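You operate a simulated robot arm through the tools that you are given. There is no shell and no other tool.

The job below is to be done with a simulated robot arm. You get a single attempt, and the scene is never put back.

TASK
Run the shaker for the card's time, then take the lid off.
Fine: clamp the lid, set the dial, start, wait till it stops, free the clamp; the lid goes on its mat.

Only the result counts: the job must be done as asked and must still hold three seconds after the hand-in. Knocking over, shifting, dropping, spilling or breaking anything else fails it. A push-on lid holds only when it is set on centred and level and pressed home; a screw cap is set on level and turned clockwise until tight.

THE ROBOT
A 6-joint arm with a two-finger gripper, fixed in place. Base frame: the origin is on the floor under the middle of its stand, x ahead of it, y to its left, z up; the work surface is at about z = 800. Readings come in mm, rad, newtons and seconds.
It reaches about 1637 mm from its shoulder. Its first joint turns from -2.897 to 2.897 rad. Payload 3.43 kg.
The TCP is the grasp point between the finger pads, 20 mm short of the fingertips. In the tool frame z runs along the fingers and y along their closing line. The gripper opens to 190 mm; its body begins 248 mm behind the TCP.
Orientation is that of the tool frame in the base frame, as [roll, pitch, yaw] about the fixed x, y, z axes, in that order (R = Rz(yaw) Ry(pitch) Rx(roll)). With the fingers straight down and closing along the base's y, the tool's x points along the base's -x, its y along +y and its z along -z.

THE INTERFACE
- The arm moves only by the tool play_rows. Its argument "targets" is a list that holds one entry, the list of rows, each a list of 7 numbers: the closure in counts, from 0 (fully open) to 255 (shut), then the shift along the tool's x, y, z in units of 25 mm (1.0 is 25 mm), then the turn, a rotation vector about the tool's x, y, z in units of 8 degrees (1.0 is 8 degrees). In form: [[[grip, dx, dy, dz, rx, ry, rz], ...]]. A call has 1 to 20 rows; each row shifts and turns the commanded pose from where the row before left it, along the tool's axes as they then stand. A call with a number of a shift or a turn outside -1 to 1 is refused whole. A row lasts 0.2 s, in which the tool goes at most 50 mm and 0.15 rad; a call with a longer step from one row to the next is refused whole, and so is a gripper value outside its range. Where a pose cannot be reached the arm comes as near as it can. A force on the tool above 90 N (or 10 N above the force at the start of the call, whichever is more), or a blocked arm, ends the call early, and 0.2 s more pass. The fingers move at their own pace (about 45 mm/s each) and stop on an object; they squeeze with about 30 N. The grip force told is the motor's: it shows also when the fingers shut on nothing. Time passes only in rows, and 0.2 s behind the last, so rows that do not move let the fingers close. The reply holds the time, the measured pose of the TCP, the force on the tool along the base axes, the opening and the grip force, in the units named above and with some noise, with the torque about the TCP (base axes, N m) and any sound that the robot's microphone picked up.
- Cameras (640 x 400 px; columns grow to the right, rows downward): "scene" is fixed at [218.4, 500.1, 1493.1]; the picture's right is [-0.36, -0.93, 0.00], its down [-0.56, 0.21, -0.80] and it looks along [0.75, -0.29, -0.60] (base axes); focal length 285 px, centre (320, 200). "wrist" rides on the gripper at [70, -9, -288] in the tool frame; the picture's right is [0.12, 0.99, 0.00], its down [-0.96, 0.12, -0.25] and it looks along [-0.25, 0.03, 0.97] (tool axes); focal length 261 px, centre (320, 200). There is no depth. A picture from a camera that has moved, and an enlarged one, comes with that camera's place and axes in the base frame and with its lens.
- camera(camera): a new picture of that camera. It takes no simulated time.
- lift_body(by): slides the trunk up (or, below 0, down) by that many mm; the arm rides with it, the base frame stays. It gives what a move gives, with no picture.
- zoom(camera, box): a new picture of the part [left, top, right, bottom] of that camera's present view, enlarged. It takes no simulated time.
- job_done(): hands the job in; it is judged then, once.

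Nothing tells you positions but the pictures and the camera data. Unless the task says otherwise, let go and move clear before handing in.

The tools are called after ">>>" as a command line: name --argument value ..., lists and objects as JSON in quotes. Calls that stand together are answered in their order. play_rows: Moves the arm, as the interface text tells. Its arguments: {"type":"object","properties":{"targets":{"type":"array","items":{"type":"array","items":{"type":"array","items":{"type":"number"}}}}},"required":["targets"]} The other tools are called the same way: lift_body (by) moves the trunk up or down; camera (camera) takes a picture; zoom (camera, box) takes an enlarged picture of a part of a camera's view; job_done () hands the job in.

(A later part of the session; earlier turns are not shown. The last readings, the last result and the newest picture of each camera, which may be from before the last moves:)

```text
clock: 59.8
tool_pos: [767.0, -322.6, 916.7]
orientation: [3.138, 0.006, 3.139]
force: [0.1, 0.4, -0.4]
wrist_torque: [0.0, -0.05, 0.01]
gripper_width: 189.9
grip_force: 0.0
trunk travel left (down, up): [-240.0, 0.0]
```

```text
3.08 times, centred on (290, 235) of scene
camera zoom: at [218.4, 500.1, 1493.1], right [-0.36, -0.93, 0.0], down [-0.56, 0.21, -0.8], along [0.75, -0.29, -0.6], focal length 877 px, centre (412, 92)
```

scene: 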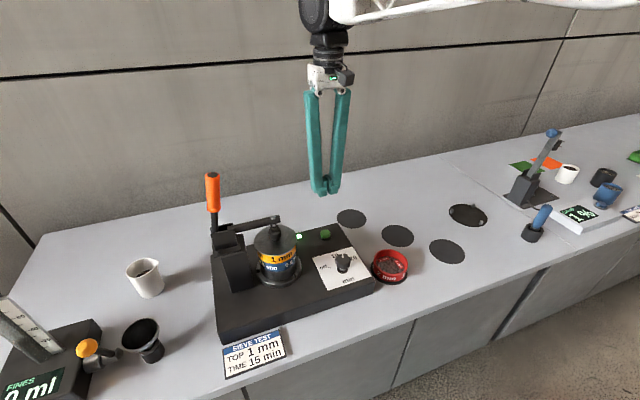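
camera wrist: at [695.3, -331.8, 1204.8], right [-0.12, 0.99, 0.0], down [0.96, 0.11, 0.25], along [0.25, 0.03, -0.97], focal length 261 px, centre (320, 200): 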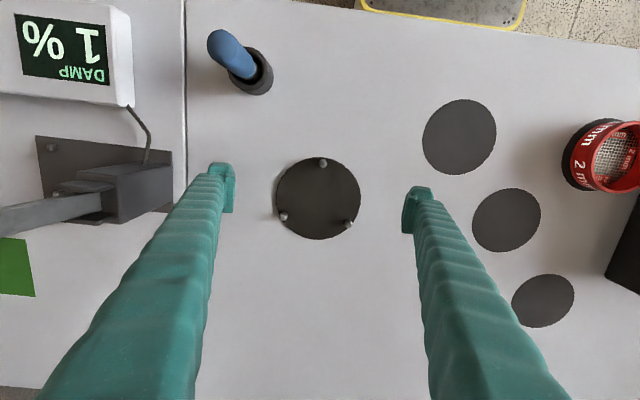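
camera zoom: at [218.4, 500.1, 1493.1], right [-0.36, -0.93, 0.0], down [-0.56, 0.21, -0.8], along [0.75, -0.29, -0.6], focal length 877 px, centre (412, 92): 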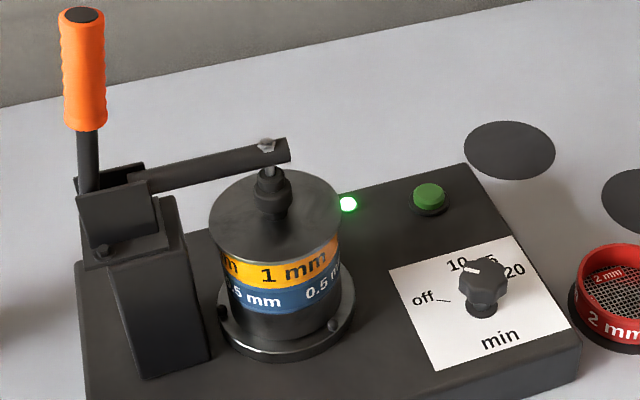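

>>> zoom --camera "wrist" --box '[190, 10, 300, 110]'

>>> zoom --camera "scene" --box '[510, 195, 570, 250]'

>>> zoom --camera "wrist" --box '[410, 90, 640, 340]'

```text
4.00 times, centred on (245, 60) of wrist
camera zoom: at [695.3, -331.8, 1204.8], right [-0.12, 0.99, 0.0], down [0.96, 0.11, 0.25], along [0.25, 0.03, -0.97], focal length 1043 px, centre (620, 760)
```

zoom: 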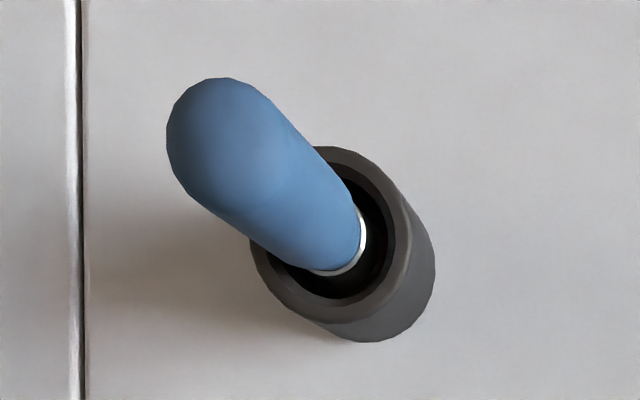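

```text
7.27 times, centred on (540, 222) of scene
camera zoom: at [218.4, 500.1, 1493.1], right [-0.36, -0.93, 0.0], down [-0.56, 0.21, -0.8], along [0.75, -0.29, -0.6], focal length 2074 px, centre (-1280, 36)
```

zoom: 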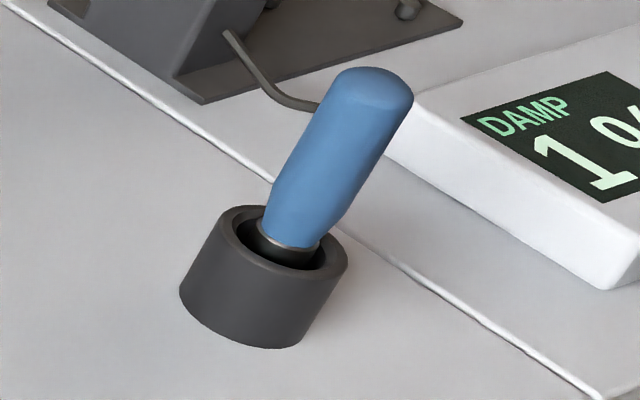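

```text
1.60 times, centred on (525, 215) of wrist
camera zoom: at [695.3, -331.8, 1204.8], right [-0.12, 0.99, 0.0], down [0.96, 0.11, 0.25], along [0.25, 0.03, -0.97], focal length 417 px, centre (-8, 176)
```

zoom: 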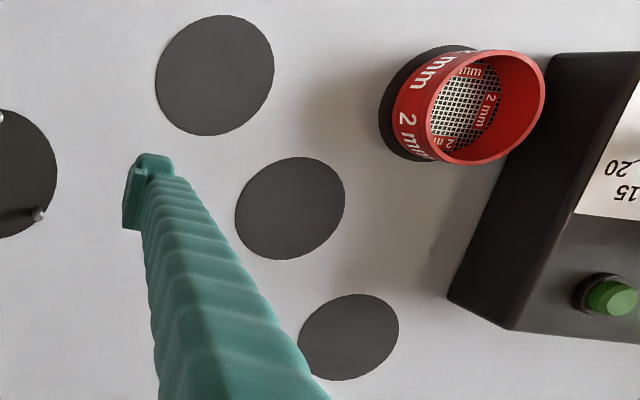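

The blue tool beside the pegged plate has a ferrule — a brush — so that plate looks like the sieve-cleaning spot, not a mat. The 2 mm mat and the next two plain mats form an even zigzag row (one per sieve, 2/1/0.5 mm), which leaves the separate plain mat at about (937, 93) as the lid's. I'll head back toward the shaker while it finishes.

>>> play_rows --targets '[[[0, 0, 0, -0.9, 0, 0, 0], [0, 0, 0, -0.9, 0, 0, 0], [0, 0, 0.5, -0.9, 0, 0, 0], [0, 0, 0.9, -0.9, 0, 0, 0], [0, 0, 0.9, -0.9, 0, 0, 0], [0, 0, 0.9, -0.9, 0, 0, 0], [0, 0, 0.9, -0.9, 0, 0, 0], [0, 0, 0.9, -0.9, 0, 0, 0], [0, 0, 0.9, -0.9, 0, 0, 0], [0, 0, 0.9, -0.9, 0, 0, 0], [0, 0, 0.9, -0.9, 0, 0, 0], [0, 0, 0.9, -0.9, 0, 0, 0], [0, 0, 0.9, -0.9, 0, 0, 0], [0, 0, 0.9, -0.9, 0, 0, 0], [0, 0, 0.9, 0, 0, 0, 0], [0, 0, 0.9, 0, 0, 0, 0]]]'

>>> camera --camera "wrist"

>>> zoom --camera "scene" --box '[210, 170, 370, 300]'

```text
clock: 63.2
tool_pos: [768.5, -18.9, 1233.2]
orientation: [3.139, 0.005, 3.138]
force: [-0.7, 0.5, -1.0]
wrist_torque: [0.09, 0.02, 0.02]
gripper_width: 190.0
grip_force: 0.1
trunk travel left (down, up): [-240.0, 0.0]
```

```text
taken
camera wrist: at [697.1, -29.7, 1521.8], right [-0.12, 0.99, 0.0], down [0.96, 0.11, 0.25], along [0.25, 0.03, -0.97], focal length 261 px, centre (320, 200)
```

wrist: 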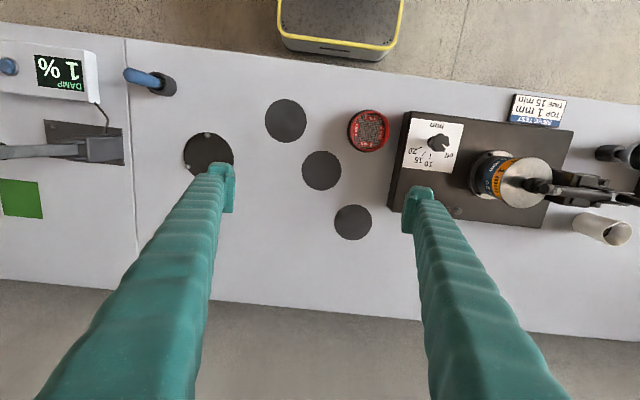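

```text
3.08 times, centred on (290, 235) of scene
camera zoom: at [218.4, 500.1, 1493.1], right [-0.36, -0.93, 0.0], down [-0.56, 0.21, -0.8], along [0.75, -0.29, -0.6], focal length 877 px, centre (412, 92)
```

zoom: 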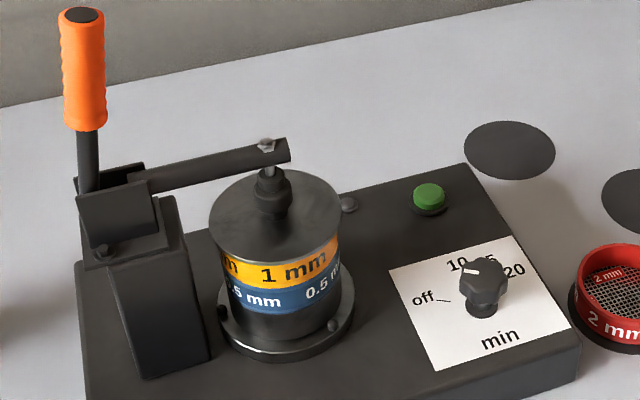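

>>> zoom --camera "wrist" --box '[400, 110, 480, 180]'

>>> zoom --camera "wrist" --box '[420, 140, 620, 260]'

>>> zoom --camera "scene" --box '[300, 220, 370, 290]'

```text
5.71 times, centred on (440, 145) of wrist
camera zoom: at [697.1, -29.7, 1521.8], right [-0.12, 0.99, 0.0], down [0.96, 0.11, 0.25], along [0.25, 0.03, -0.97], focal length 1489 px, centre (-366, 514)
```

zoom: 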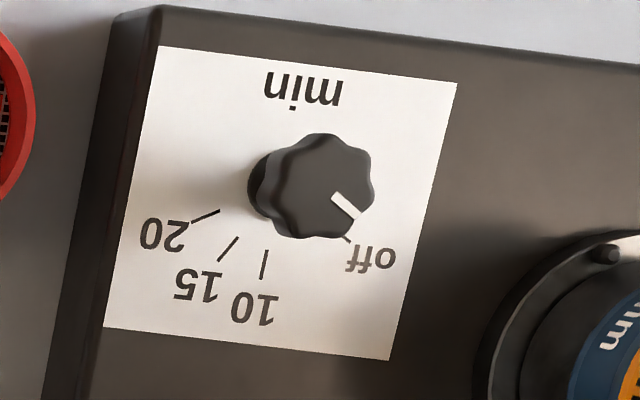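

```text
3.20 times, centred on (520, 200) of wrist
camera zoom: at [697.1, -29.7, 1521.8], right [-0.12, 0.99, 0.0], down [0.96, 0.11, 0.25], along [0.25, 0.03, -0.97], focal length 834 px, centre (-320, 200)
```

zoom: 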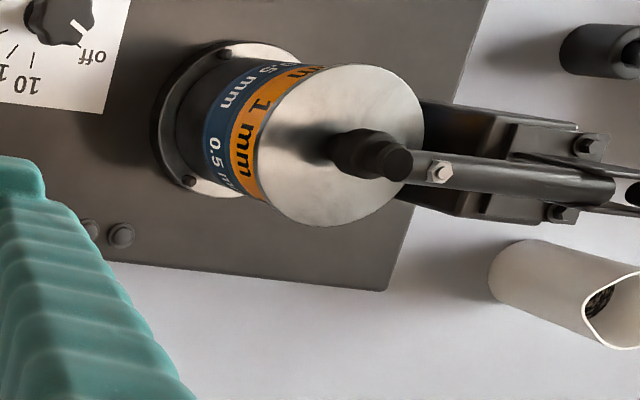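

```text
5.71 times, centred on (335, 255) of scene
camera zoom: at [218.4, 500.1, 1493.1], right [-0.36, -0.93, 0.0], down [-0.56, 0.21, -0.8], along [0.75, -0.29, -0.6], focal length 1630 px, centre (234, -114)
```

zoom: 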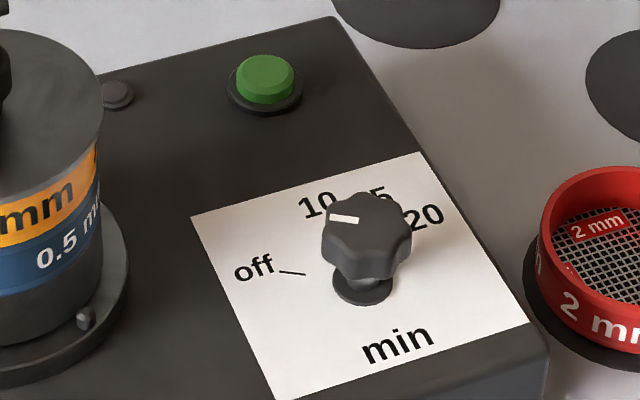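

The dial has run back to "off" and the lamp is out: the shaker has stopped. Now I go back to the clamp handle to free it.

>>> play_rows --targets '[[[0, 0.045, 0.97, 0, 0, 0, 0], [0, 0.045, 0.97, 0, 0, 0, 0], [0, 0.045, 0.97, 0, 0, 0, 0], [0, 0.045, 0.97, 0, 0, 0, 0], [0, 0.045, 0.97, 0, 0, 0, 0], [0, 0.045, 0.97, 0, 0, 0, 0], [0, 0.045, 0.97, 0, 0, 0, 0], [0, 0.045, 0.97, 0, 0, 0, 0], [0, 0.045, 0.97, 0, 0, 0, 0], [0, 0.045, 0.97, 0, 0, 0, 0], [0, 0.045, 0.97, 0, 0, 0, 0], [0, 0.045, 0.97, 0, 0, 0, 0], [0, 0.045, 0.97, 0, 0, 0, 0], [0, 0.045, 0.97, 0, 0, 0, 0], [0, 0.045, 0.97, 0, 0, 0, 0], [0, 0.045, 0.97, 0, 0, 0, 0]]]'

>>> camera --camera "wrist"

```text
clock: 66.6
tool_pos: [749.5, 369.6, 1234.9]
orientation: [3.139, 0.004, 3.141]
force: [-0.3, 0.6, 1.1]
wrist_torque: [0.16, -0.02, 0.01]
gripper_width: 190.1
grip_force: 0.1
trunk travel left (down, up): [-240.0, 0.0]
```

```text
taken
camera wrist: at [677.4, 359.8, 1524.1], right [-0.12, 0.99, 0.0], down [0.96, 0.11, 0.25], along [0.25, 0.03, -0.97], focal length 261 px, centre (320, 200)
```

wrist: 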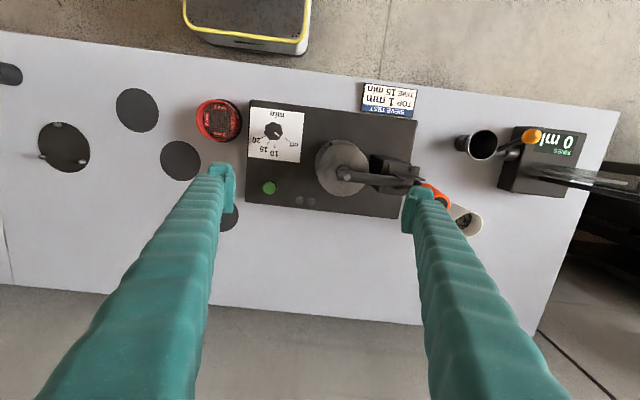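

>>> play_rows --targets '[[[0, 0, 0, 0, 0, 0, -0.9375], [0, 0, 0, 0, 0, 0, -0.9375], [0, 0, 0, 0, 0, 0, -0.9375], [0, 0, 0, 0, 0, 0, -0.9375], [0, 0, 0, 0, 0, 0, -0.9375], [0, 0, 0, 0, 0, 0, -0.9375], [0, 0, 0, 0, 0, 0, -0.9375], [0, 0, 0, 0, 0, 0, -0.9375], [0, 0, 0, 0, 0, 0, -0.9375], [0, 0, 0, 0, 0, 0, -0.9375], [0, 0, 0, 0, 0, 0, -0.9375], [0, 0, 0, 0, 0, 0, -0.9375]]]'

>>> camera --camera "wrist"

>>> zoom --camera "wrist" --box '[250, 130, 390, 300]'

```text
clock: 69.2
tool_pos: [749.3, 368.1, 1236.5]
orientation: [-3.137, 0.004, -1.569]
force: [-0.2, -0.1, -0.7]
wrist_torque: [0.01, 0.03, 0.01]
gripper_width: 190.0
grip_force: 0.0
trunk travel left (down, up): [-240.0, 0.0]
```

```text
taken
camera wrist: at [756.5, 296.2, 1524.9], right [-0.99, -0.12, -0.01], down [-0.12, 0.96, 0.25], along [-0.03, 0.25, -0.97], focal length 261 px, centre (320, 200)
```

wrist: 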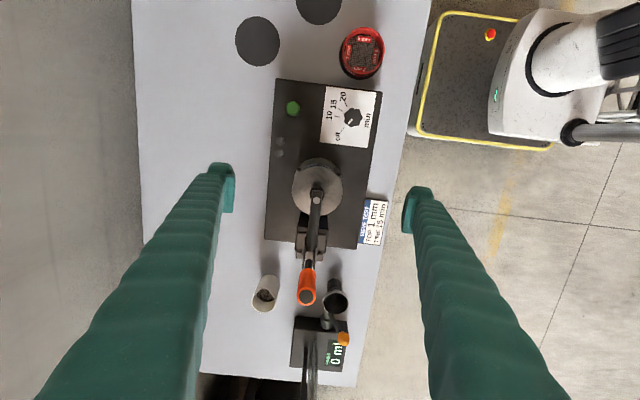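

```text
2.35 times, centred on (320, 215) of wrist
camera zoom: at [756.5, 296.2, 1524.9], right [-0.99, -0.12, -0.01], down [-0.12, 0.96, 0.25], along [-0.03, 0.25, -0.97], focal length 613 px, centre (320, 165)
```

zoom: 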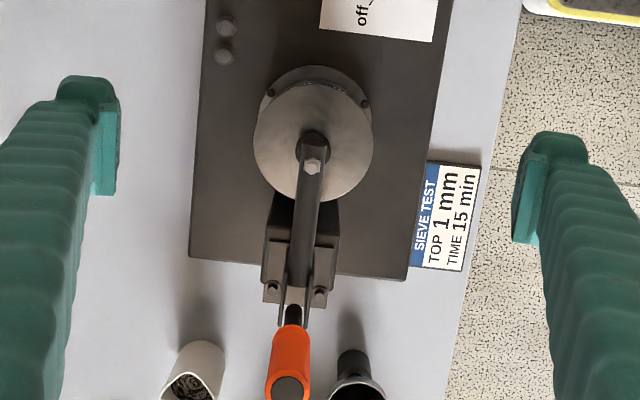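

>>> play_rows --targets '[[[100, -0.7, 0, 0.6, 0, 0, 0], [120, -0.7, 0, 0.6, 0, 0, 0], [120, -0.85, 0, 0.6, 0, 0, 0], [120, -0.85, 0, 0.5, 0, 0, 0], [120, -0.85, 0, 0.3, 0, 0, 0], [120, -0.85, 0, 0.2, 0, 0, 0], [120, -0.85, 0, 0, 0, 0, 0], [120, -0.85, 0, 0, 0, 0, 0], [120, 0, 0, 0, 0, 0, 0]]]'

>>> camera --camera "wrist"

>>> zoom --camera "scene" --box '[140, 120, 320, 270]'

```text
clock: 71.2
tool_pos: [748.6, 530.4, 1167.9]
orientation: [-3.136, 0.004, -1.573]
force: [-0.5, -0.1, 0.1]
wrist_torque: [-0.01, 0.07, -0.04]
gripper_width: 100.5
grip_force: 0.0
trunk travel left (down, up): [-240.0, 0.0]
```

```text
taken
camera wrist: at [756.0, 458.0, 1455.2], right [-0.99, -0.12, -0.01], down [-0.12, 0.96, 0.25], along [-0.02, 0.25, -0.97], focal length 261 px, centre (320, 200)
```

wrist: 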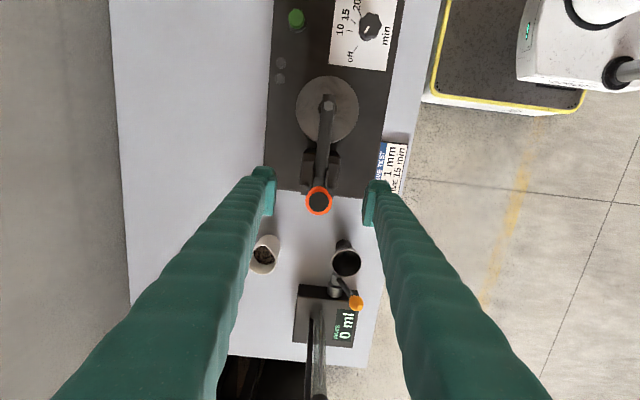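

```text
2.67 times, centred on (230, 195) of scene
camera zoom: at [218.4, 500.1, 1493.1], right [-0.36, -0.93, 0.0], down [-0.56, 0.21, -0.8], along [0.75, -0.29, -0.6], focal length 760 px, centre (560, 213)
```

zoom: 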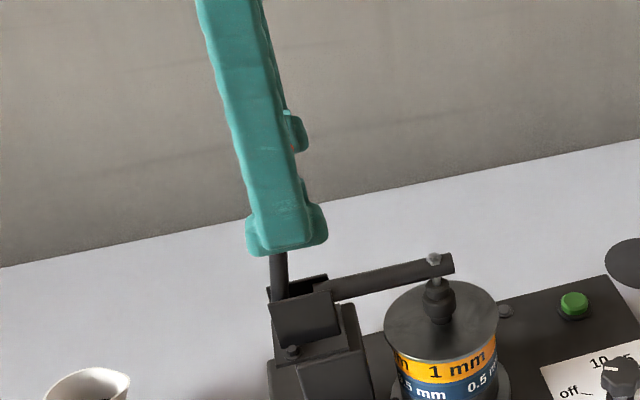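

>>> play_rows --targets '[[[255, 0, 0, 0, 0, 0, 0], [255, 0, 0, 0, 0, 0, 0], [255, 0, 0, 0, 0, 0, 0], [255, 0, 0, 0, 0, 0, 0], [255, 0, 0, 0, 0, 0, 0], [255, 0, 0, 0, 0, 0, 0], [255, 0, 0, 0, 0, 0, 0]]]'

```text
clock: 72.8
tool_pos: [750.1, 530.3, 1168.2]
orientation: [-3.137, 0.002, -1.572]
force: [18.5, 5.9, 5.2]
wrist_torque: [0.16, -0.19, -0.06]
gripper_width: 25.5
grip_force: 44.6
trunk travel left (down, up): [-240.0, 0.0]
```

The handle is gripped. Refitting the earlier path gives the pivot near (532, 1053), so I'll reverse the arc, starting with the toggle break-over.

>>> play_rows --targets '[[[255, -0.2, -0.05, 0, 0, 0, 0], [255, -0.22, 0, 0.01, 0, 0, 0], [255, -0.22, 0, 0.03, 0, 0, 0], [255, -0.22, 0, 0.04, 0, 0, 0]]]'

>>> zoom --camera "scene" --box '[140, 120, 320, 270]'

```text
clock: 73.8
tool_pos: [749.4, 551.8, 1168.5]
orientation: [-3.136, 0.007, -1.571]
force: [7.7, -10.9, 27.6]
wrist_torque: [-0.8, -0.02, 0.1]
gripper_width: 25.5
grip_force: 44.9
trunk travel left (down, up): [-240.0, 0.0]
```

```text
2.67 times, centred on (230, 195) of scene
camera zoom: at [218.4, 500.1, 1493.1], right [-0.36, -0.93, 0.0], down [-0.56, 0.21, -0.8], along [0.75, -0.29, -0.6], focal length 760 px, centre (560, 213)
```

zoom: 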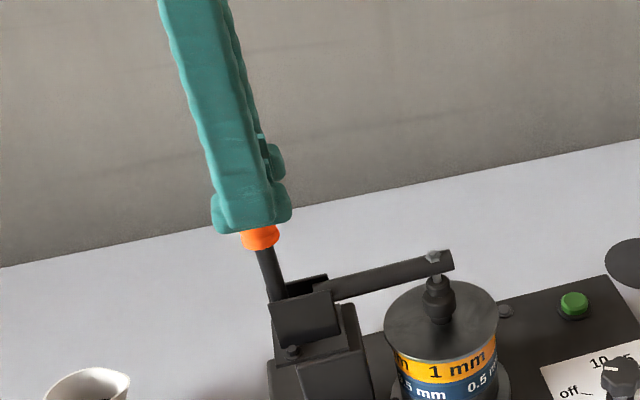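

>>> play_rows --targets '[[[255, -0.22, 0, 0.02, 0, 0, 0], [255, -0.22, 0, 0.03, 0, 0, 0], [255, -0.22, 0, 0.05, 0, 0, 0], [255, -0.22, 0, 0.07, 0, 0, 0], [255, -0.22, 0, 0.08, 0, 0, 0], [255, -0.22, 0, 0.09, 0, 0, 0]]]'

>>> zoom --camera "scene" --box '[140, 120, 320, 270]'

```text
clock: 75.2
tool_pos: [749.8, 586.1, 1157.6]
orientation: [-3.136, 0.005, -1.569]
force: [2.4, 5.5, 42.8]
wrist_torque: [-0.63, -0.03, 0.0]
gripper_width: 25.6
grip_force: 45.3
trunk travel left (down, up): [-240.0, 0.0]
```

```text
2.67 times, centred on (230, 195) of scene
camera zoom: at [218.4, 500.1, 1493.1], right [-0.36, -0.93, 0.0], down [-0.56, 0.21, -0.8], along [0.75, -0.29, -0.6], focal length 760 px, centre (560, 213)
```

zoom: 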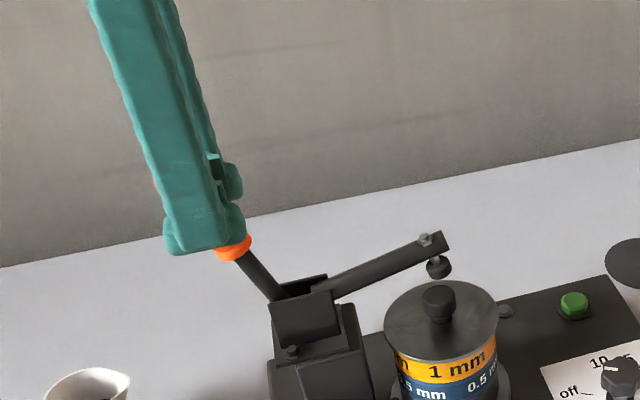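

>>> play_rows --targets '[[[255, -0.21, 0, 0.05, 0, 0, 0], [255, -0.21, 0, 0.09, 0, 0, 0], [255, -0.2, 0, 0.12, 0, 0, 0], [255, -0.19, 0, 0.14, 0, 0, 0]]]'

>>> play_rows --targets '[[[255, -0.18, 0, 0.16, 0, 0, 0], [255, -0.17, 0, 0.17, 0, 0, 0], [255, -0.16, 0, 0.18, 0, 0, 0], [255, -0.15, 0, 0.19, 0, 0, 0]]]'

>>> zoom --camera "scene" --box '[140, 120, 320, 270]'

```text
clock: 76.2
tool_pos: [750.1, 606.3, 1147.9]
orientation: [-3.137, 0.003, -1.571]
force: [-8.9, -0.3, 21.5]
wrist_torque: [-1.01, 0.1, -0.03]
gripper_width: 25.6
grip_force: 45.1
trunk travel left (down, up): [-240.0, 0.0]
```

```text
clock: 77.2
tool_pos: [749.5, 624.6, 1131.3]
orientation: [-3.134, 0.004, -1.569]
force: [-5.0, 16.1, 32.3]
wrist_torque: [-0.87, 0.07, -0.04]
gripper_width: 25.7
grip_force: 44.9
trunk travel left (down, up): [-240.0, 0.0]
```

```text
2.67 times, centred on (230, 195) of scene
camera zoom: at [218.4, 500.1, 1493.1], right [-0.36, -0.93, 0.0], down [-0.56, 0.21, -0.8], along [0.75, -0.29, -0.6], focal length 760 px, centre (560, 213)
```

zoom: 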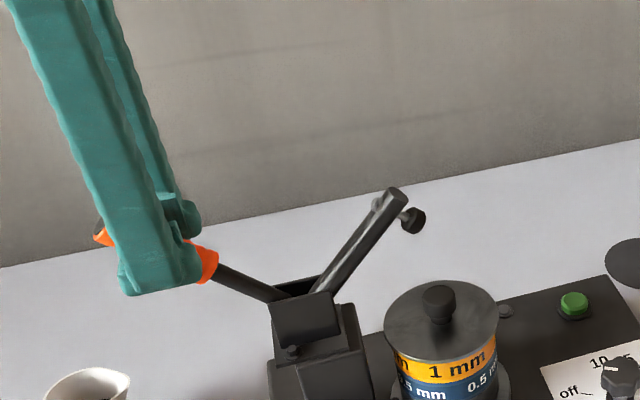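

>>> play_rows --targets '[[[255, -0.12, 0, 0.18, 0, 0, 0], [255, -0.11, 0, 0.2, 0, 0, 0], [255, -0.1, 0, 0.2, 0, 0, 0], [255, -0.09, 0, 0.2, 0, 0, 0]]]'

>>> zoom --camera "scene" --box '[140, 120, 320, 270]'

```text
clock: 78.2
tool_pos: [750.7, 637.0, 1109.6]
orientation: [-3.137, 0.005, -1.567]
force: [-12.7, 39.9, 30.1]
wrist_torque: [-0.48, 0.18, -0.07]
gripper_width: 25.6
grip_force: 44.8
trunk travel left (down, up): [-240.0, 0.0]
```

```text
2.67 times, centred on (230, 195) of scene
camera zoom: at [218.4, 500.1, 1493.1], right [-0.36, -0.93, 0.0], down [-0.56, 0.21, -0.8], along [0.75, -0.29, -0.6], focal length 760 px, centre (560, 213)
```

zoom: 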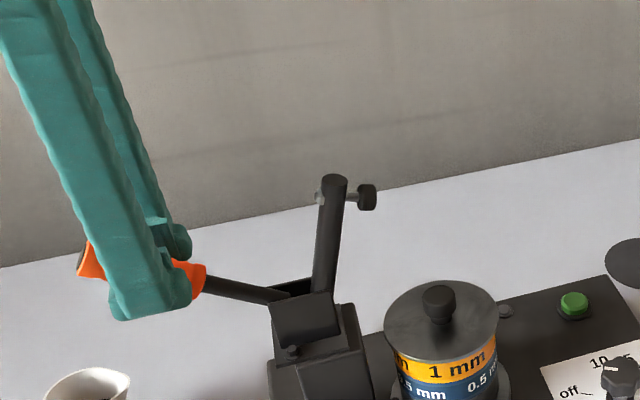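

>>> play_rows --targets '[[[255, -0.05, 0, 0.2, 0, 0, 0], [255, -0.05, 0, 0.2, 0, 0, 0]]]'

>>> zoom --camera "scene" --box '[140, 120, 320, 270]'

```text
clock: 78.8
tool_pos: [749.0, 638.0, 1101.5]
orientation: [-3.134, 0.005, -1.569]
force: [-8.7, 49.0, 47.3]
wrist_torque: [0.28, 0.15, -0.15]
gripper_width: 25.9
grip_force: 45.2
trunk travel left (down, up): [-240.0, 0.0]
```

```text
2.67 times, centred on (230, 195) of scene
camera zoom: at [218.4, 500.1, 1493.1], right [-0.36, -0.93, 0.0], down [-0.56, 0.21, -0.8], along [0.75, -0.29, -0.6], focal length 760 px, centre (560, 213)
```

zoom: 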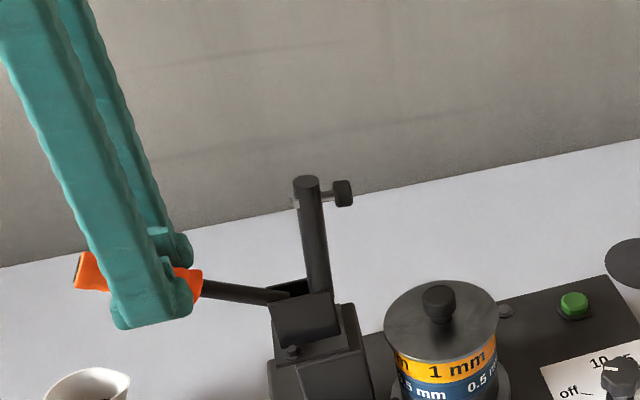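

The bar is fully upright again, matching its original position. I'll release the handle and rise, then look at the lid.

>>> play_rows --targets '[[[120, 0, 0, 0, 0, 0, 0], [120, 0, 0, 0, 0, 0, 0], [120, 0, 0, 0, 0, 0, 0], [120, 0, 0, 0, 0, 0, 0], [120, 0, 0, -0.5, 0, 0, 0], [120, 0, 0, -1, 0, 0, 0], [120, 0, 0, -1, 0, 0, 0], [120, 0, 0, -1, 0, 0, 0], [120, 0, 0, -1, 0, 0, 0], [120, 0, 0, -1, 0, 0, 0]]]'

>>> zoom --camera "scene" --box '[120, 120, 340, 290]'

>>> camera --camera "wrist"

```text
clock: 81.0
tool_pos: [746.5, 631.4, 1233.4]
orientation: [-3.131, 0.007, -1.572]
force: [-0.2, -0.1, 0.3]
wrist_torque: [0.01, 0.04, 0.01]
gripper_width: 100.0
grip_force: 0.0
out of reach, approached as far as the arm can: row 10
trunk travel left (down, up): [-240.0, 0.0]
```

```text
2.35 times, centred on (230, 205) of scene
camera zoom: at [218.4, 500.1, 1493.1], right [-0.36, -0.93, 0.0], down [-0.56, 0.21, -0.8], along [0.75, -0.29, -0.6], focal length 671 px, centre (532, 188)
```

zoom: 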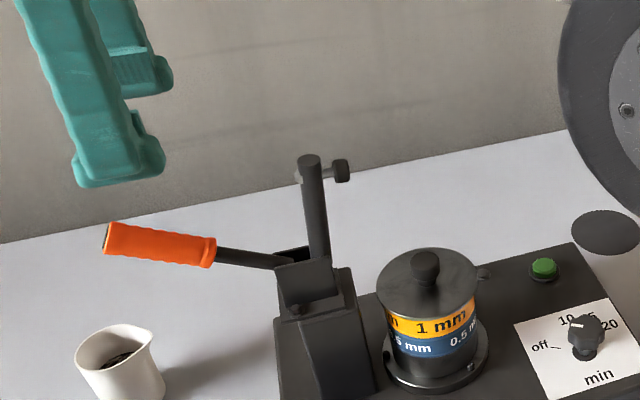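

```text
taken
camera wrist: at [752.2, 557.1, 1520.9], right [-0.99, -0.12, -0.01], down [-0.12, 0.96, 0.25], along [-0.02, 0.25, -0.97], focal length 261 px, centre (320, 200)
```

wrist: 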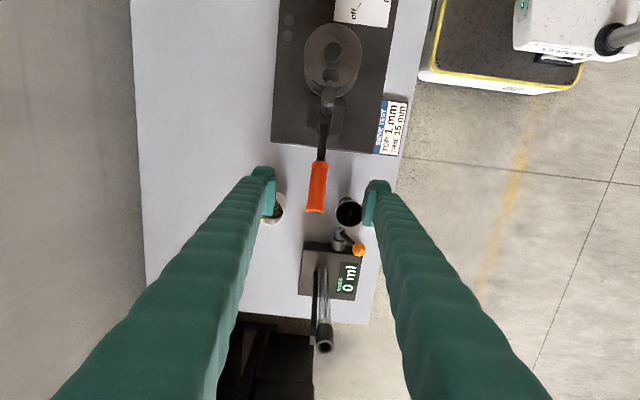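

>>> play_rows --targets '[[[120, 0.95, -0.01, 0.05, 0, 0, 0], [120, 0.95, -0.01, 0.05, 0, 0, 0], [120, 0.95, -0.01, 0, 0, 0, 0], [120, 0.95, -0.01, 0, 0, 0, 0], [120, 0.95, -0.01, 0, 0, 0, 0], [120, 0.95, -0.01, 0, 0, 0, 0], [120, 0.95, -0.01, 0, 0, 0, 0], [120, 0.95, -0.01, 0, 0, 0, 0], [120, 0.93, -0.01, 0, 0, 0, 0], [120, 0, 0, 0, 0, 0, 0]]]'

>>> camera --camera "wrist"

>>> zoom --camera "wrist" --box '[265, 110, 375, 220]'

```text
clock: 83.2
tool_pos: [750.5, 418.5, 1230.8]
orientation: [-3.136, 0.003, -1.571]
force: [0.5, 0.0, -0.2]
wrist_torque: [0.01, -0.06, -0.01]
gripper_width: 100.2
grip_force: 0.1
trunk travel left (down, up): [-240.0, 0.0]
```

```text
taken
camera wrist: at [757.3, 346.4, 1518.7], right [-0.99, -0.12, -0.01], down [-0.12, 0.96, 0.25], along [-0.02, 0.25, -0.97], focal length 261 px, centre (320, 200)
```

wrist: 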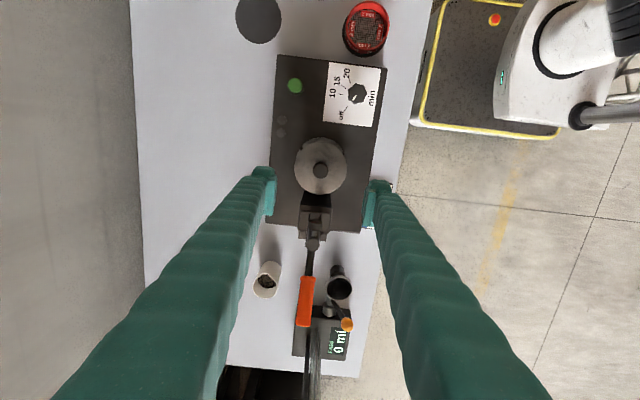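

```text
3.64 times, centred on (320, 165) of wrist
camera zoom: at [757.3, 346.4, 1518.7], right [-0.99, -0.12, -0.01], down [-0.12, 0.96, 0.25], along [-0.02, 0.25, -0.97], focal length 948 px, centre (320, 327)
```

zoom: 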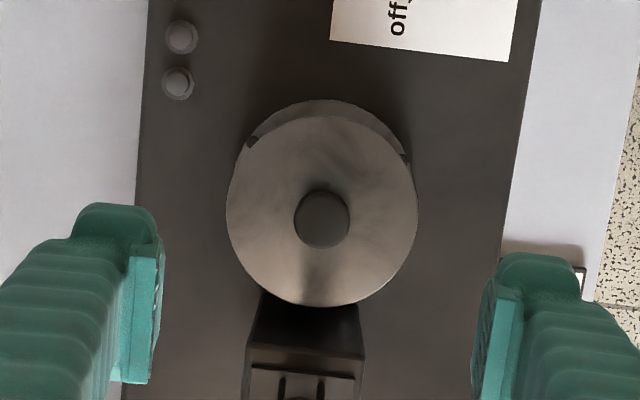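

The hand is centred over the lid knob. Descending in steps.

>>> play_rows --targets '[[[150, 0, 0, 0.85, 0, 0, 0], [150, 0, 0, 0.85, 0, 0, 0], [150, 0, 0, 0.85, 0, 0, 0], [150, 0, 0, 0.85, 0, 0, 0], [150, 0, 0, 0.85, 0, 0, 0], [150, 0, 0, 0.85, 0, 0, 0], [150, 0, 0, 0.85, 0, 0, 0], [150, 0, 0, 0.85, 0, 0, 0], [150, 0, 0, 0.4, 0, 0, 0], [150, 0, 0, 0, 0, 0, 0]]]'

>>> zoom --camera "wrist" --box '[230, 110, 410, 240]'

>>> zoom --camera "scene" --box '[210, 150, 340, 290]'

```text
clock: 85.4
tool_pos: [751.3, 419.9, 1047.9]
orientation: [-3.137, 0.004, -1.569]
force: [0.1, 0.5, -0.5]
wrist_torque: [0.02, 0.0, 0.03]
gripper_width: 78.3
grip_force: 0.1
trunk travel left (down, up): [-240.0, 0.0]
```

```text
3.08 times, centred on (320, 175) of wrist
camera zoom: at [759.1, 346.3, 1337.2], right [-0.99, -0.12, -0.01], down [-0.12, 0.96, 0.25], along [-0.02, 0.25, -0.97], focal length 802 px, centre (320, 277)
```

zoom: 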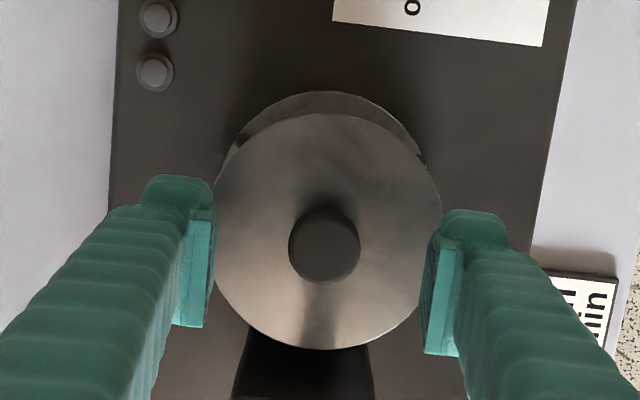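

```text
2.86 times, centred on (275, 220) of scene
camera zoom: at [218.4, 500.1, 1493.1], right [-0.36, -0.93, 0.0], down [-0.56, 0.21, -0.8], along [0.75, -0.29, -0.6], focal length 815 px, centre (449, 143)
```

zoom: 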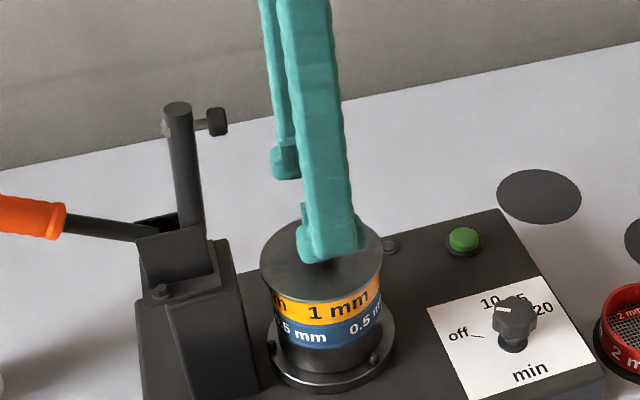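

>>> play_rows --targets '[[[150, -0.03, 0.045, 0.6, 0, 0, 0], [150, 0, 0, 0.6, 0, 0, 0], [150, 0, 0, 0.5, 0, 0, 0], [150, 0, 0, 0.1, 0, 0, 0], [150, 0, 0, 0, 0, 0, 0]]]'

>>> zoom --camera "wrist" --box '[230, 110, 410, 240]'

>>> zoom --camera "scene" --box '[240, 190, 320, 270]'

```text
clock: 86.6
tool_pos: [752.8, 420.3, 1005.2]
orientation: [-3.137, 0.004, -1.573]
force: [0.0, 0.1, -0.7]
wrist_torque: [0.0, 0.03, -0.02]
gripper_width: 78.3
grip_force: 0.0
trunk travel left (down, up): [-240.0, 0.0]
```

```text
3.08 times, centred on (320, 175) of wrist
camera zoom: at [758.9, 348.1, 1293.4], right [-0.99, -0.12, 0.0], down [-0.12, 0.96, 0.25], along [-0.02, 0.25, -0.97], focal length 802 px, centre (320, 277)
```

zoom: 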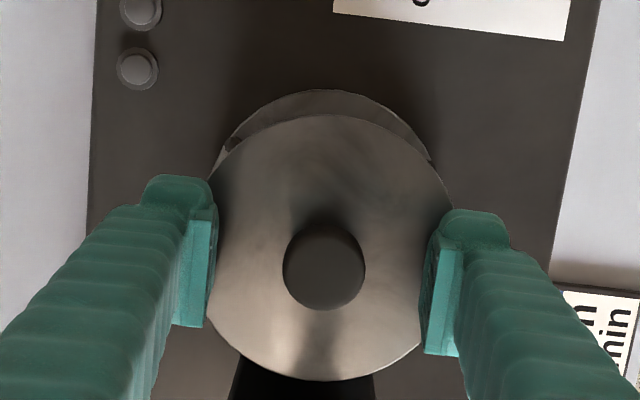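

```text
5.00 times, centred on (280, 230) of scene
camera zoom: at [218.4, 500.1, 1493.1], right [-0.36, -0.93, 0.0], down [-0.56, 0.21, -0.8], along [0.75, -0.29, -0.6], focal length 1426 px, centre (520, 50)
```

zoom: 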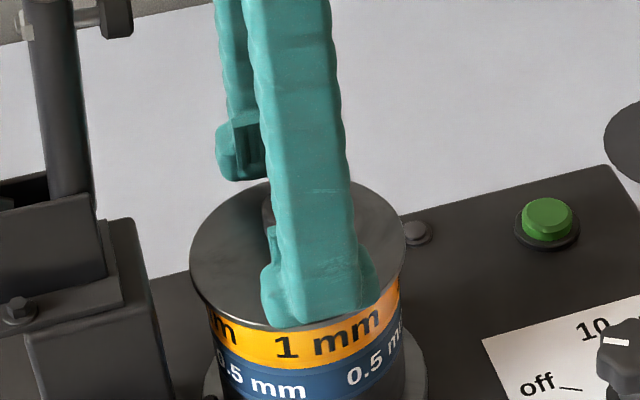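

>>> play_rows --targets '[[[150, 0, 0.03, 0.12, 0, 0, 0], [150, 0, 0, 0.12, 0, 0, 0], [150, 0, 0, 0, 0, 0, 0]]]'

```text
clock: 87.4
tool_pos: [749.9, 419.9, 1000.4]
orientation: [-3.137, 0.004, -1.572]
force: [1.0, -0.1, -0.1]
wrist_torque: [0.0, -0.02, 0.04]
gripper_width: 78.6
grip_force: 0.0
trunk travel left (down, up): [-240.0, 0.0]
```

>>> play_rows --targets '[[[150, 0, 0, 0.12, 0, 0, 0], [150, 0, 0, 0, 0, 0, 0]]]'

>>> zoom --camera "scene" --box '[240, 190, 320, 270]'

```text
clock: 88.0
tool_pos: [748.6, 420.2, 998.2]
orientation: [-3.136, 0.005, -1.571]
force: [0.6, 0.5, 13.0]
wrist_torque: [-0.05, 0.48, 0.0]
gripper_width: 78.4
grip_force: 0.2
trunk travel left (down, up): [-240.0, 0.0]
```

```text
5.00 times, centred on (280, 230) of scene
camera zoom: at [218.4, 500.1, 1493.1], right [-0.36, -0.93, 0.0], down [-0.56, 0.21, -0.8], along [0.75, -0.29, -0.6], focal length 1426 px, centre (520, 50)
```

zoom: 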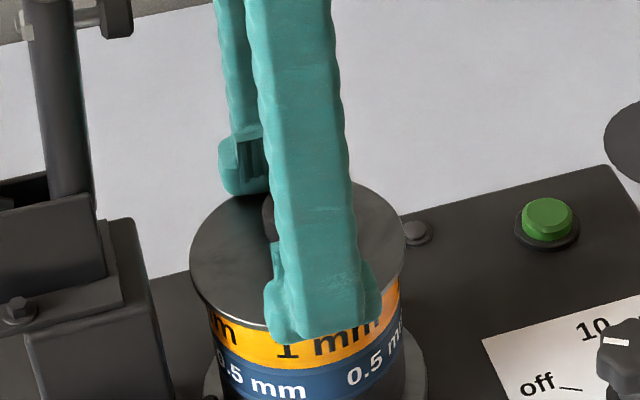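

The fingertips just touch the lid plate (z≈978). I'll back off 2.5 mm and close on the knob.

>>> play_rows --targets '[[[150, 0, 0, -0.12, 0, 0, 0], [150, 0, 0, 0, 0, 0, 0], [255, 0, 0, 0, 0, 0, 0], [255, 0, 0, 0, 0, 0, 0], [255, 0, 0, 0, 0, 0, 0], [255, 0, 0, 0, 0, 0, 0], [255, 0, 0, 0, 0, 0, 0], [255, 0, 0, 0, 0, 0, 0]]]'

>>> zoom --camera "wrist" --box '[230, 110, 410, 240]'

>>> zoom --camera "scene" --box '[240, 190, 320, 270]'

```text
clock: 89.8
tool_pos: [748.5, 419.9, 999.7]
orientation: [-3.138, 0.003, -1.571]
force: [0.3, -0.1, 0.0]
wrist_torque: [0.0, 0.03, -0.03]
gripper_width: 26.8
grip_force: 29.7
trunk travel left (down, up): [-240.0, 0.0]
```

```text
3.08 times, centred on (320, 175) of wrist
camera zoom: at [756.0, 347.6, 1287.6], right [-0.99, -0.12, -0.01], down [-0.12, 0.96, 0.25], along [-0.02, 0.25, -0.97], focal length 802 px, centre (320, 277)
```

zoom: 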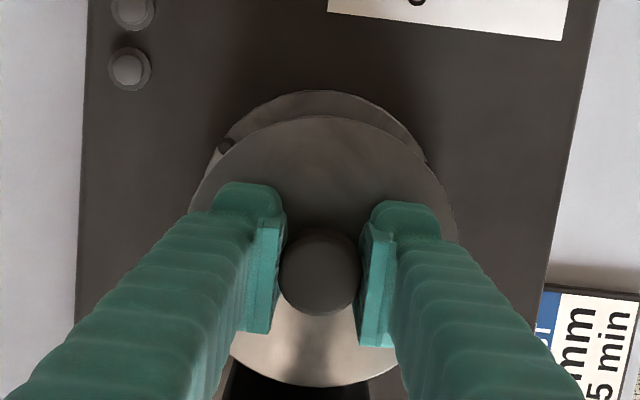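

```text
5.00 times, centred on (280, 230) of scene
camera zoom: at [218.4, 500.1, 1493.1], right [-0.36, -0.93, 0.0], down [-0.56, 0.21, -0.8], along [0.75, -0.29, -0.6], focal length 1426 px, centre (520, 50)
```

zoom: 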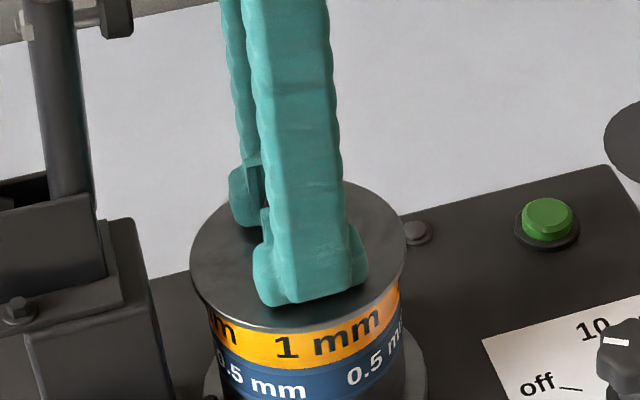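

>>> play_rows --targets '[[[255, 0, 0, 0, 0, 0, 0], [255, 0, 0, -0.06, 0, 0, 0], [255, 0, 0, -0.06, 0, 0, 0]]]'

>>> zoom --camera "scene" --box '[240, 210, 320, 290]'

```text
clock: 90.6
tool_pos: [749.0, 419.8, 1002.3]
orientation: [-3.137, 0.003, -1.572]
force: [0.1, 0.3, -2.1]
wrist_torque: [0.01, -0.02, -0.02]
gripper_width: 26.6
grip_force: 29.8
trunk travel left (down, up): [-240.0, 0.0]
```

```text
5.00 times, centred on (280, 250) of scene
camera zoom: at [218.4, 500.1, 1493.1], right [-0.36, -0.93, 0.0], down [-0.56, 0.21, -0.8], along [0.75, -0.29, -0.6], focal length 1426 px, centre (520, -50)
```

zoom: 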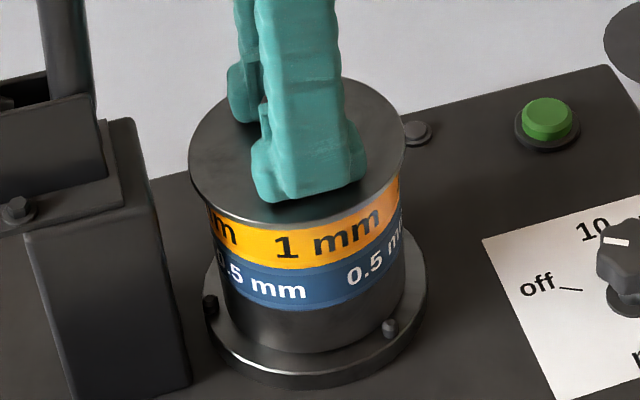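

>>> play_rows --targets '[[[255, 0, 0, -0.08, 0, 0, 0], [255, 0, 0, -0.08, 0, 0, 0], [255, 0, 0, -0.08, 0, 0, 0], [255, 0, 0, -0.08, 0, 0, 0], [255, 0, 0, -0.08, 0, 0, 0]]]'

>>> zoom --camera "scene" --box '[240, 210, 320, 290]'

```text
clock: 91.8
tool_pos: [748.5, 419.3, 1012.1]
orientation: [-3.138, 0.004, -1.572]
force: [1.1, -0.5, -1.9]
wrist_torque: [0.03, 0.01, 0.0]
gripper_width: 26.7
grip_force: 30.4
trunk travel left (down, up): [-240.0, 0.0]
```

```text
5.00 times, centred on (280, 250) of scene
camera zoom: at [218.4, 500.1, 1493.1], right [-0.36, -0.93, 0.0], down [-0.56, 0.21, -0.8], along [0.75, -0.29, -0.6], focal length 1426 px, centre (520, -50)
```

zoom: 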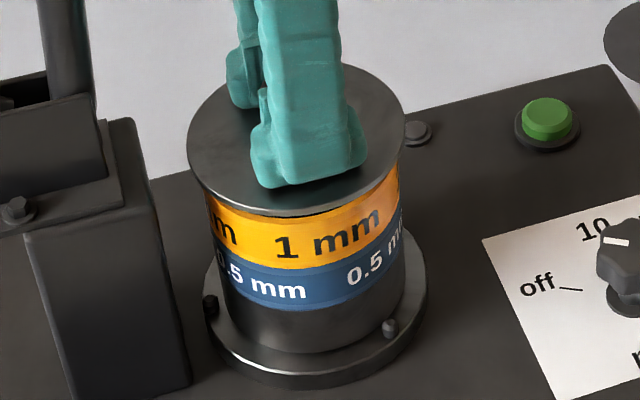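

The lid comes off cleanly and the stack stays put. I'll raise it and carry it toward the lid's mat, stopping short to measure the mat's position.

>>> play_rows --targets '[[[255, 0, 0, -0.4, 0, 0, 0], [255, 0, 0, -0.6, 0, 0, 0], [255, 0, 0, -0.6, 0, 0, 0], [255, 0, 0, -0.6, 0, 0, 0], [255, 0.3, -0.3, -0.3, 0, 0, 0], [255, 0.6, -0.6, 0, 0, 0, 0], [255, 0.7, -0.7, 0, 0, 0, 0], [255, 0.7, -0.7, 0, 0, 0, 0], [255, 0.7, -0.7, 0, 0, 0, 0], [255, 0.7, -0.7, 0, 0, 0, 0], [255, 0.7, -0.7, 0, 0, 0, 0], [255, 0.7, -0.7, 0, 0, 0, 0], [255, 0.7, -0.7, 0, 0, 0, 0], [255, 0.7, -0.7, 0, 0, 0, 0], [255, 0.7, -0.7, 0, 0, 0, 0], [255, 0.5, -0.38, 0, 0, 0, 0], [255, 0, 0, 0, 0, 0, 0]]]'

>>> camera --camera "wrist"

>>> camera --camera "scene"

```text
clock: 95.4
tool_pos: [936.0, 227.3, 1076.5]
orientation: [-3.137, 0.004, -1.573]
force: [-0.3, -0.6, -0.9]
wrist_torque: [0.01, 0.0, -0.03]
gripper_width: 26.6
grip_force: 29.2
trunk travel left (down, up): [-240.0, 0.0]
```

```text
taken
camera wrist: at [943.7, 155.3, 1362.9], right [-0.99, -0.12, -0.01], down [-0.12, 0.96, 0.25], along [-0.02, 0.25, -0.97], focal length 261 px, centre (320, 200)
```

wrist: 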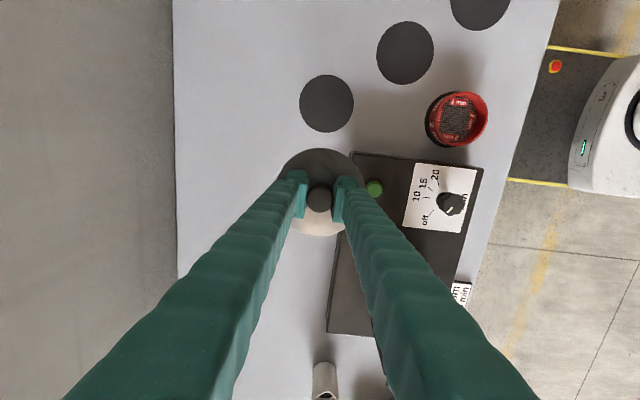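

```text
taken
```

scene: 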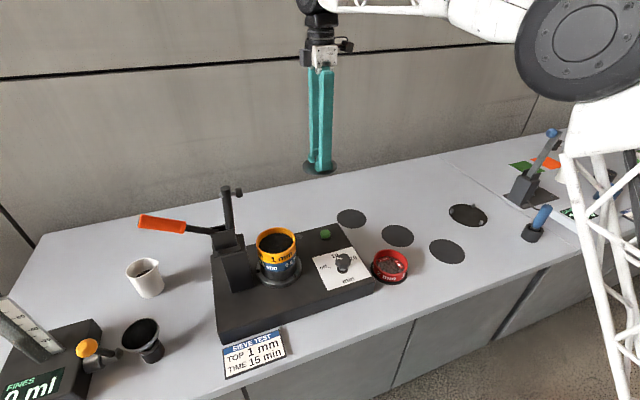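

>>> zoom --camera "wrist" --box '[280, 55, 380, 155]'

>>> zoom --camera "wrist" --box '[260, 130, 380, 250]'

>>> zoom --camera "scene" --box '[230, 130, 370, 290]'

```text
4.00 times, centred on (330, 105) of wrist
camera zoom: at [943.7, 155.3, 1362.9], right [-0.99, -0.12, -0.01], down [-0.12, 0.96, 0.25], along [-0.02, 0.25, -0.97], focal length 1043 px, centre (280, 580)
```

zoom: 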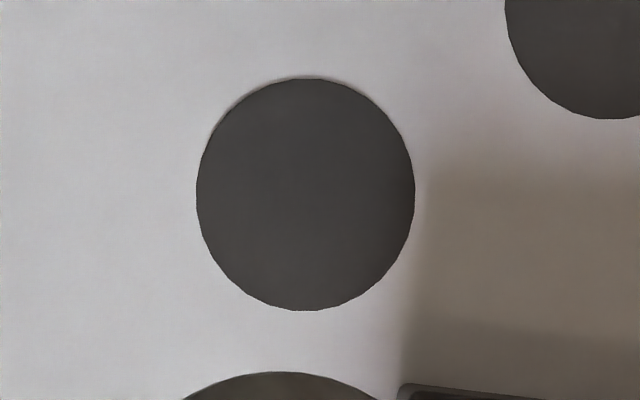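

```text
3.33 times, centred on (320, 190) of wrist
camera zoom: at [943.7, 155.3, 1362.9], right [-0.99, -0.12, -0.01], down [-0.12, 0.96, 0.25], along [-0.02, 0.25, -0.97], focal length 869 px, centre (320, 233)
```

zoom: 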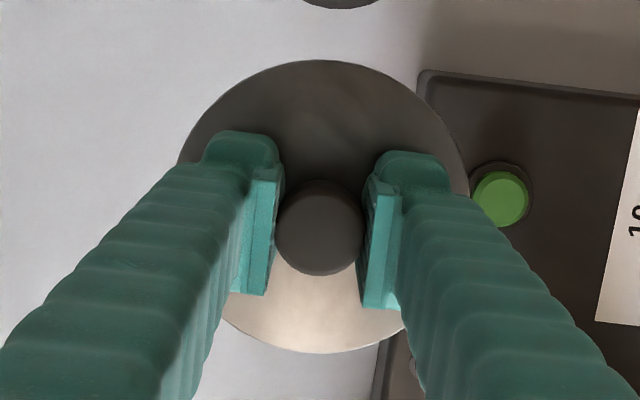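

```text
2.50 times, centred on (300, 210) of scene
camera zoom: at [218.4, 500.1, 1493.1], right [-0.36, -0.93, 0.0], down [-0.56, 0.21, -0.8], along [0.75, -0.29, -0.6], focal length 713 px, centre (370, 175)
```

zoom: 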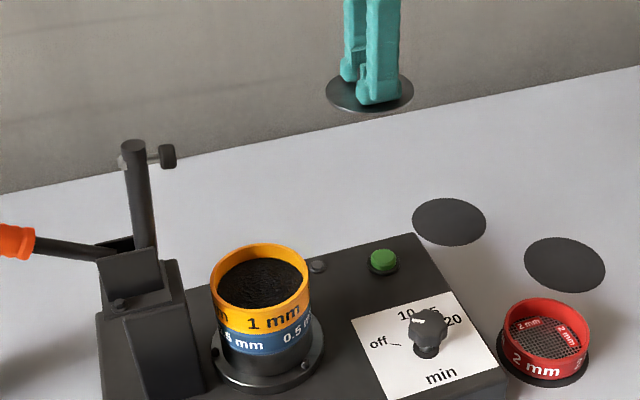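

The mat centre is at about (938, 97). I'll move over it and descend partway.

>>> play_rows --targets '[[[255, 0.5, -0.02, 0, 0, 0, 0], [255, 0.8, -0.02, 0, 0, 0, 0], [255, 0.9, -0.02, 0, 0, 0, 0], [255, 0.9, -0.02, 0, 0, 0, 0], [255, 0.9, 0, 0, 0, 0, 0], [255, 0.8, 0, 0, 0, 0, 0], [255, 0.4, 0, 0, 0, 0, 0], [255, 0, 0, 0.6, 0, 0, 0], [255, 0, 0, 0.8, 0, 0, 0], [255, 0, 0, 0.8, 0, 0, 0], [255, 0, 0, 0.8, 0, 0, 0], [255, 0, 0, 0.8, 0, 0, 0], [255, 0, 0, 0.8, 0, 0, 0], [255, 0, 0, 0.8, 0, 0, 0], [255, 0, 0, 0.8, 0, 0, 0], [255, 0, 0, 0.8, 0, 0, 0], [255, 0, 0, 0.6, 0, 0, 0], [255, 0, 0, 0, 0, 0, 0]]]'

>>> camera --camera "wrist"

>>> zoom --camera "scene" --box '[300, 150, 410, 260]'

```text
clock: 99.2
tool_pos: [940.2, 98.2, 884.5]
orientation: [-3.137, 0.003, -1.574]
force: [-0.6, 0.0, -0.5]
wrist_torque: [-0.01, -0.02, 0.02]
gripper_width: 26.5
grip_force: 30.0
trunk travel left (down, up): [-240.0, 0.0]
```

```text
taken
camera wrist: at [947.1, 25.6, 1171.5], right [-0.99, -0.12, -0.01], down [-0.12, 0.96, 0.25], along [-0.02, 0.25, -0.97], focal length 261 px, centre (320, 200)
```

wrist: 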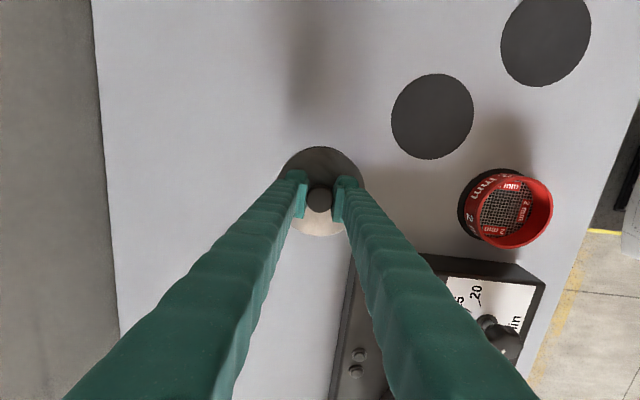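

```text
3.64 times, centred on (355, 205) of scene
camera zoom: at [218.4, 500.1, 1493.1], right [-0.36, -0.93, 0.0], down [-0.56, 0.21, -0.8], along [0.75, -0.29, -0.6], focal length 1037 px, centre (193, 182)
```

zoom: 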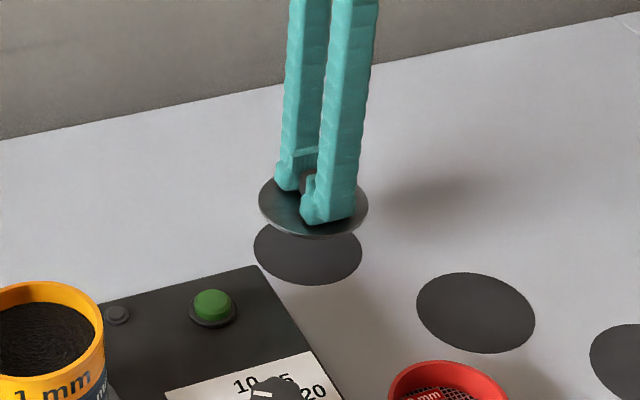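

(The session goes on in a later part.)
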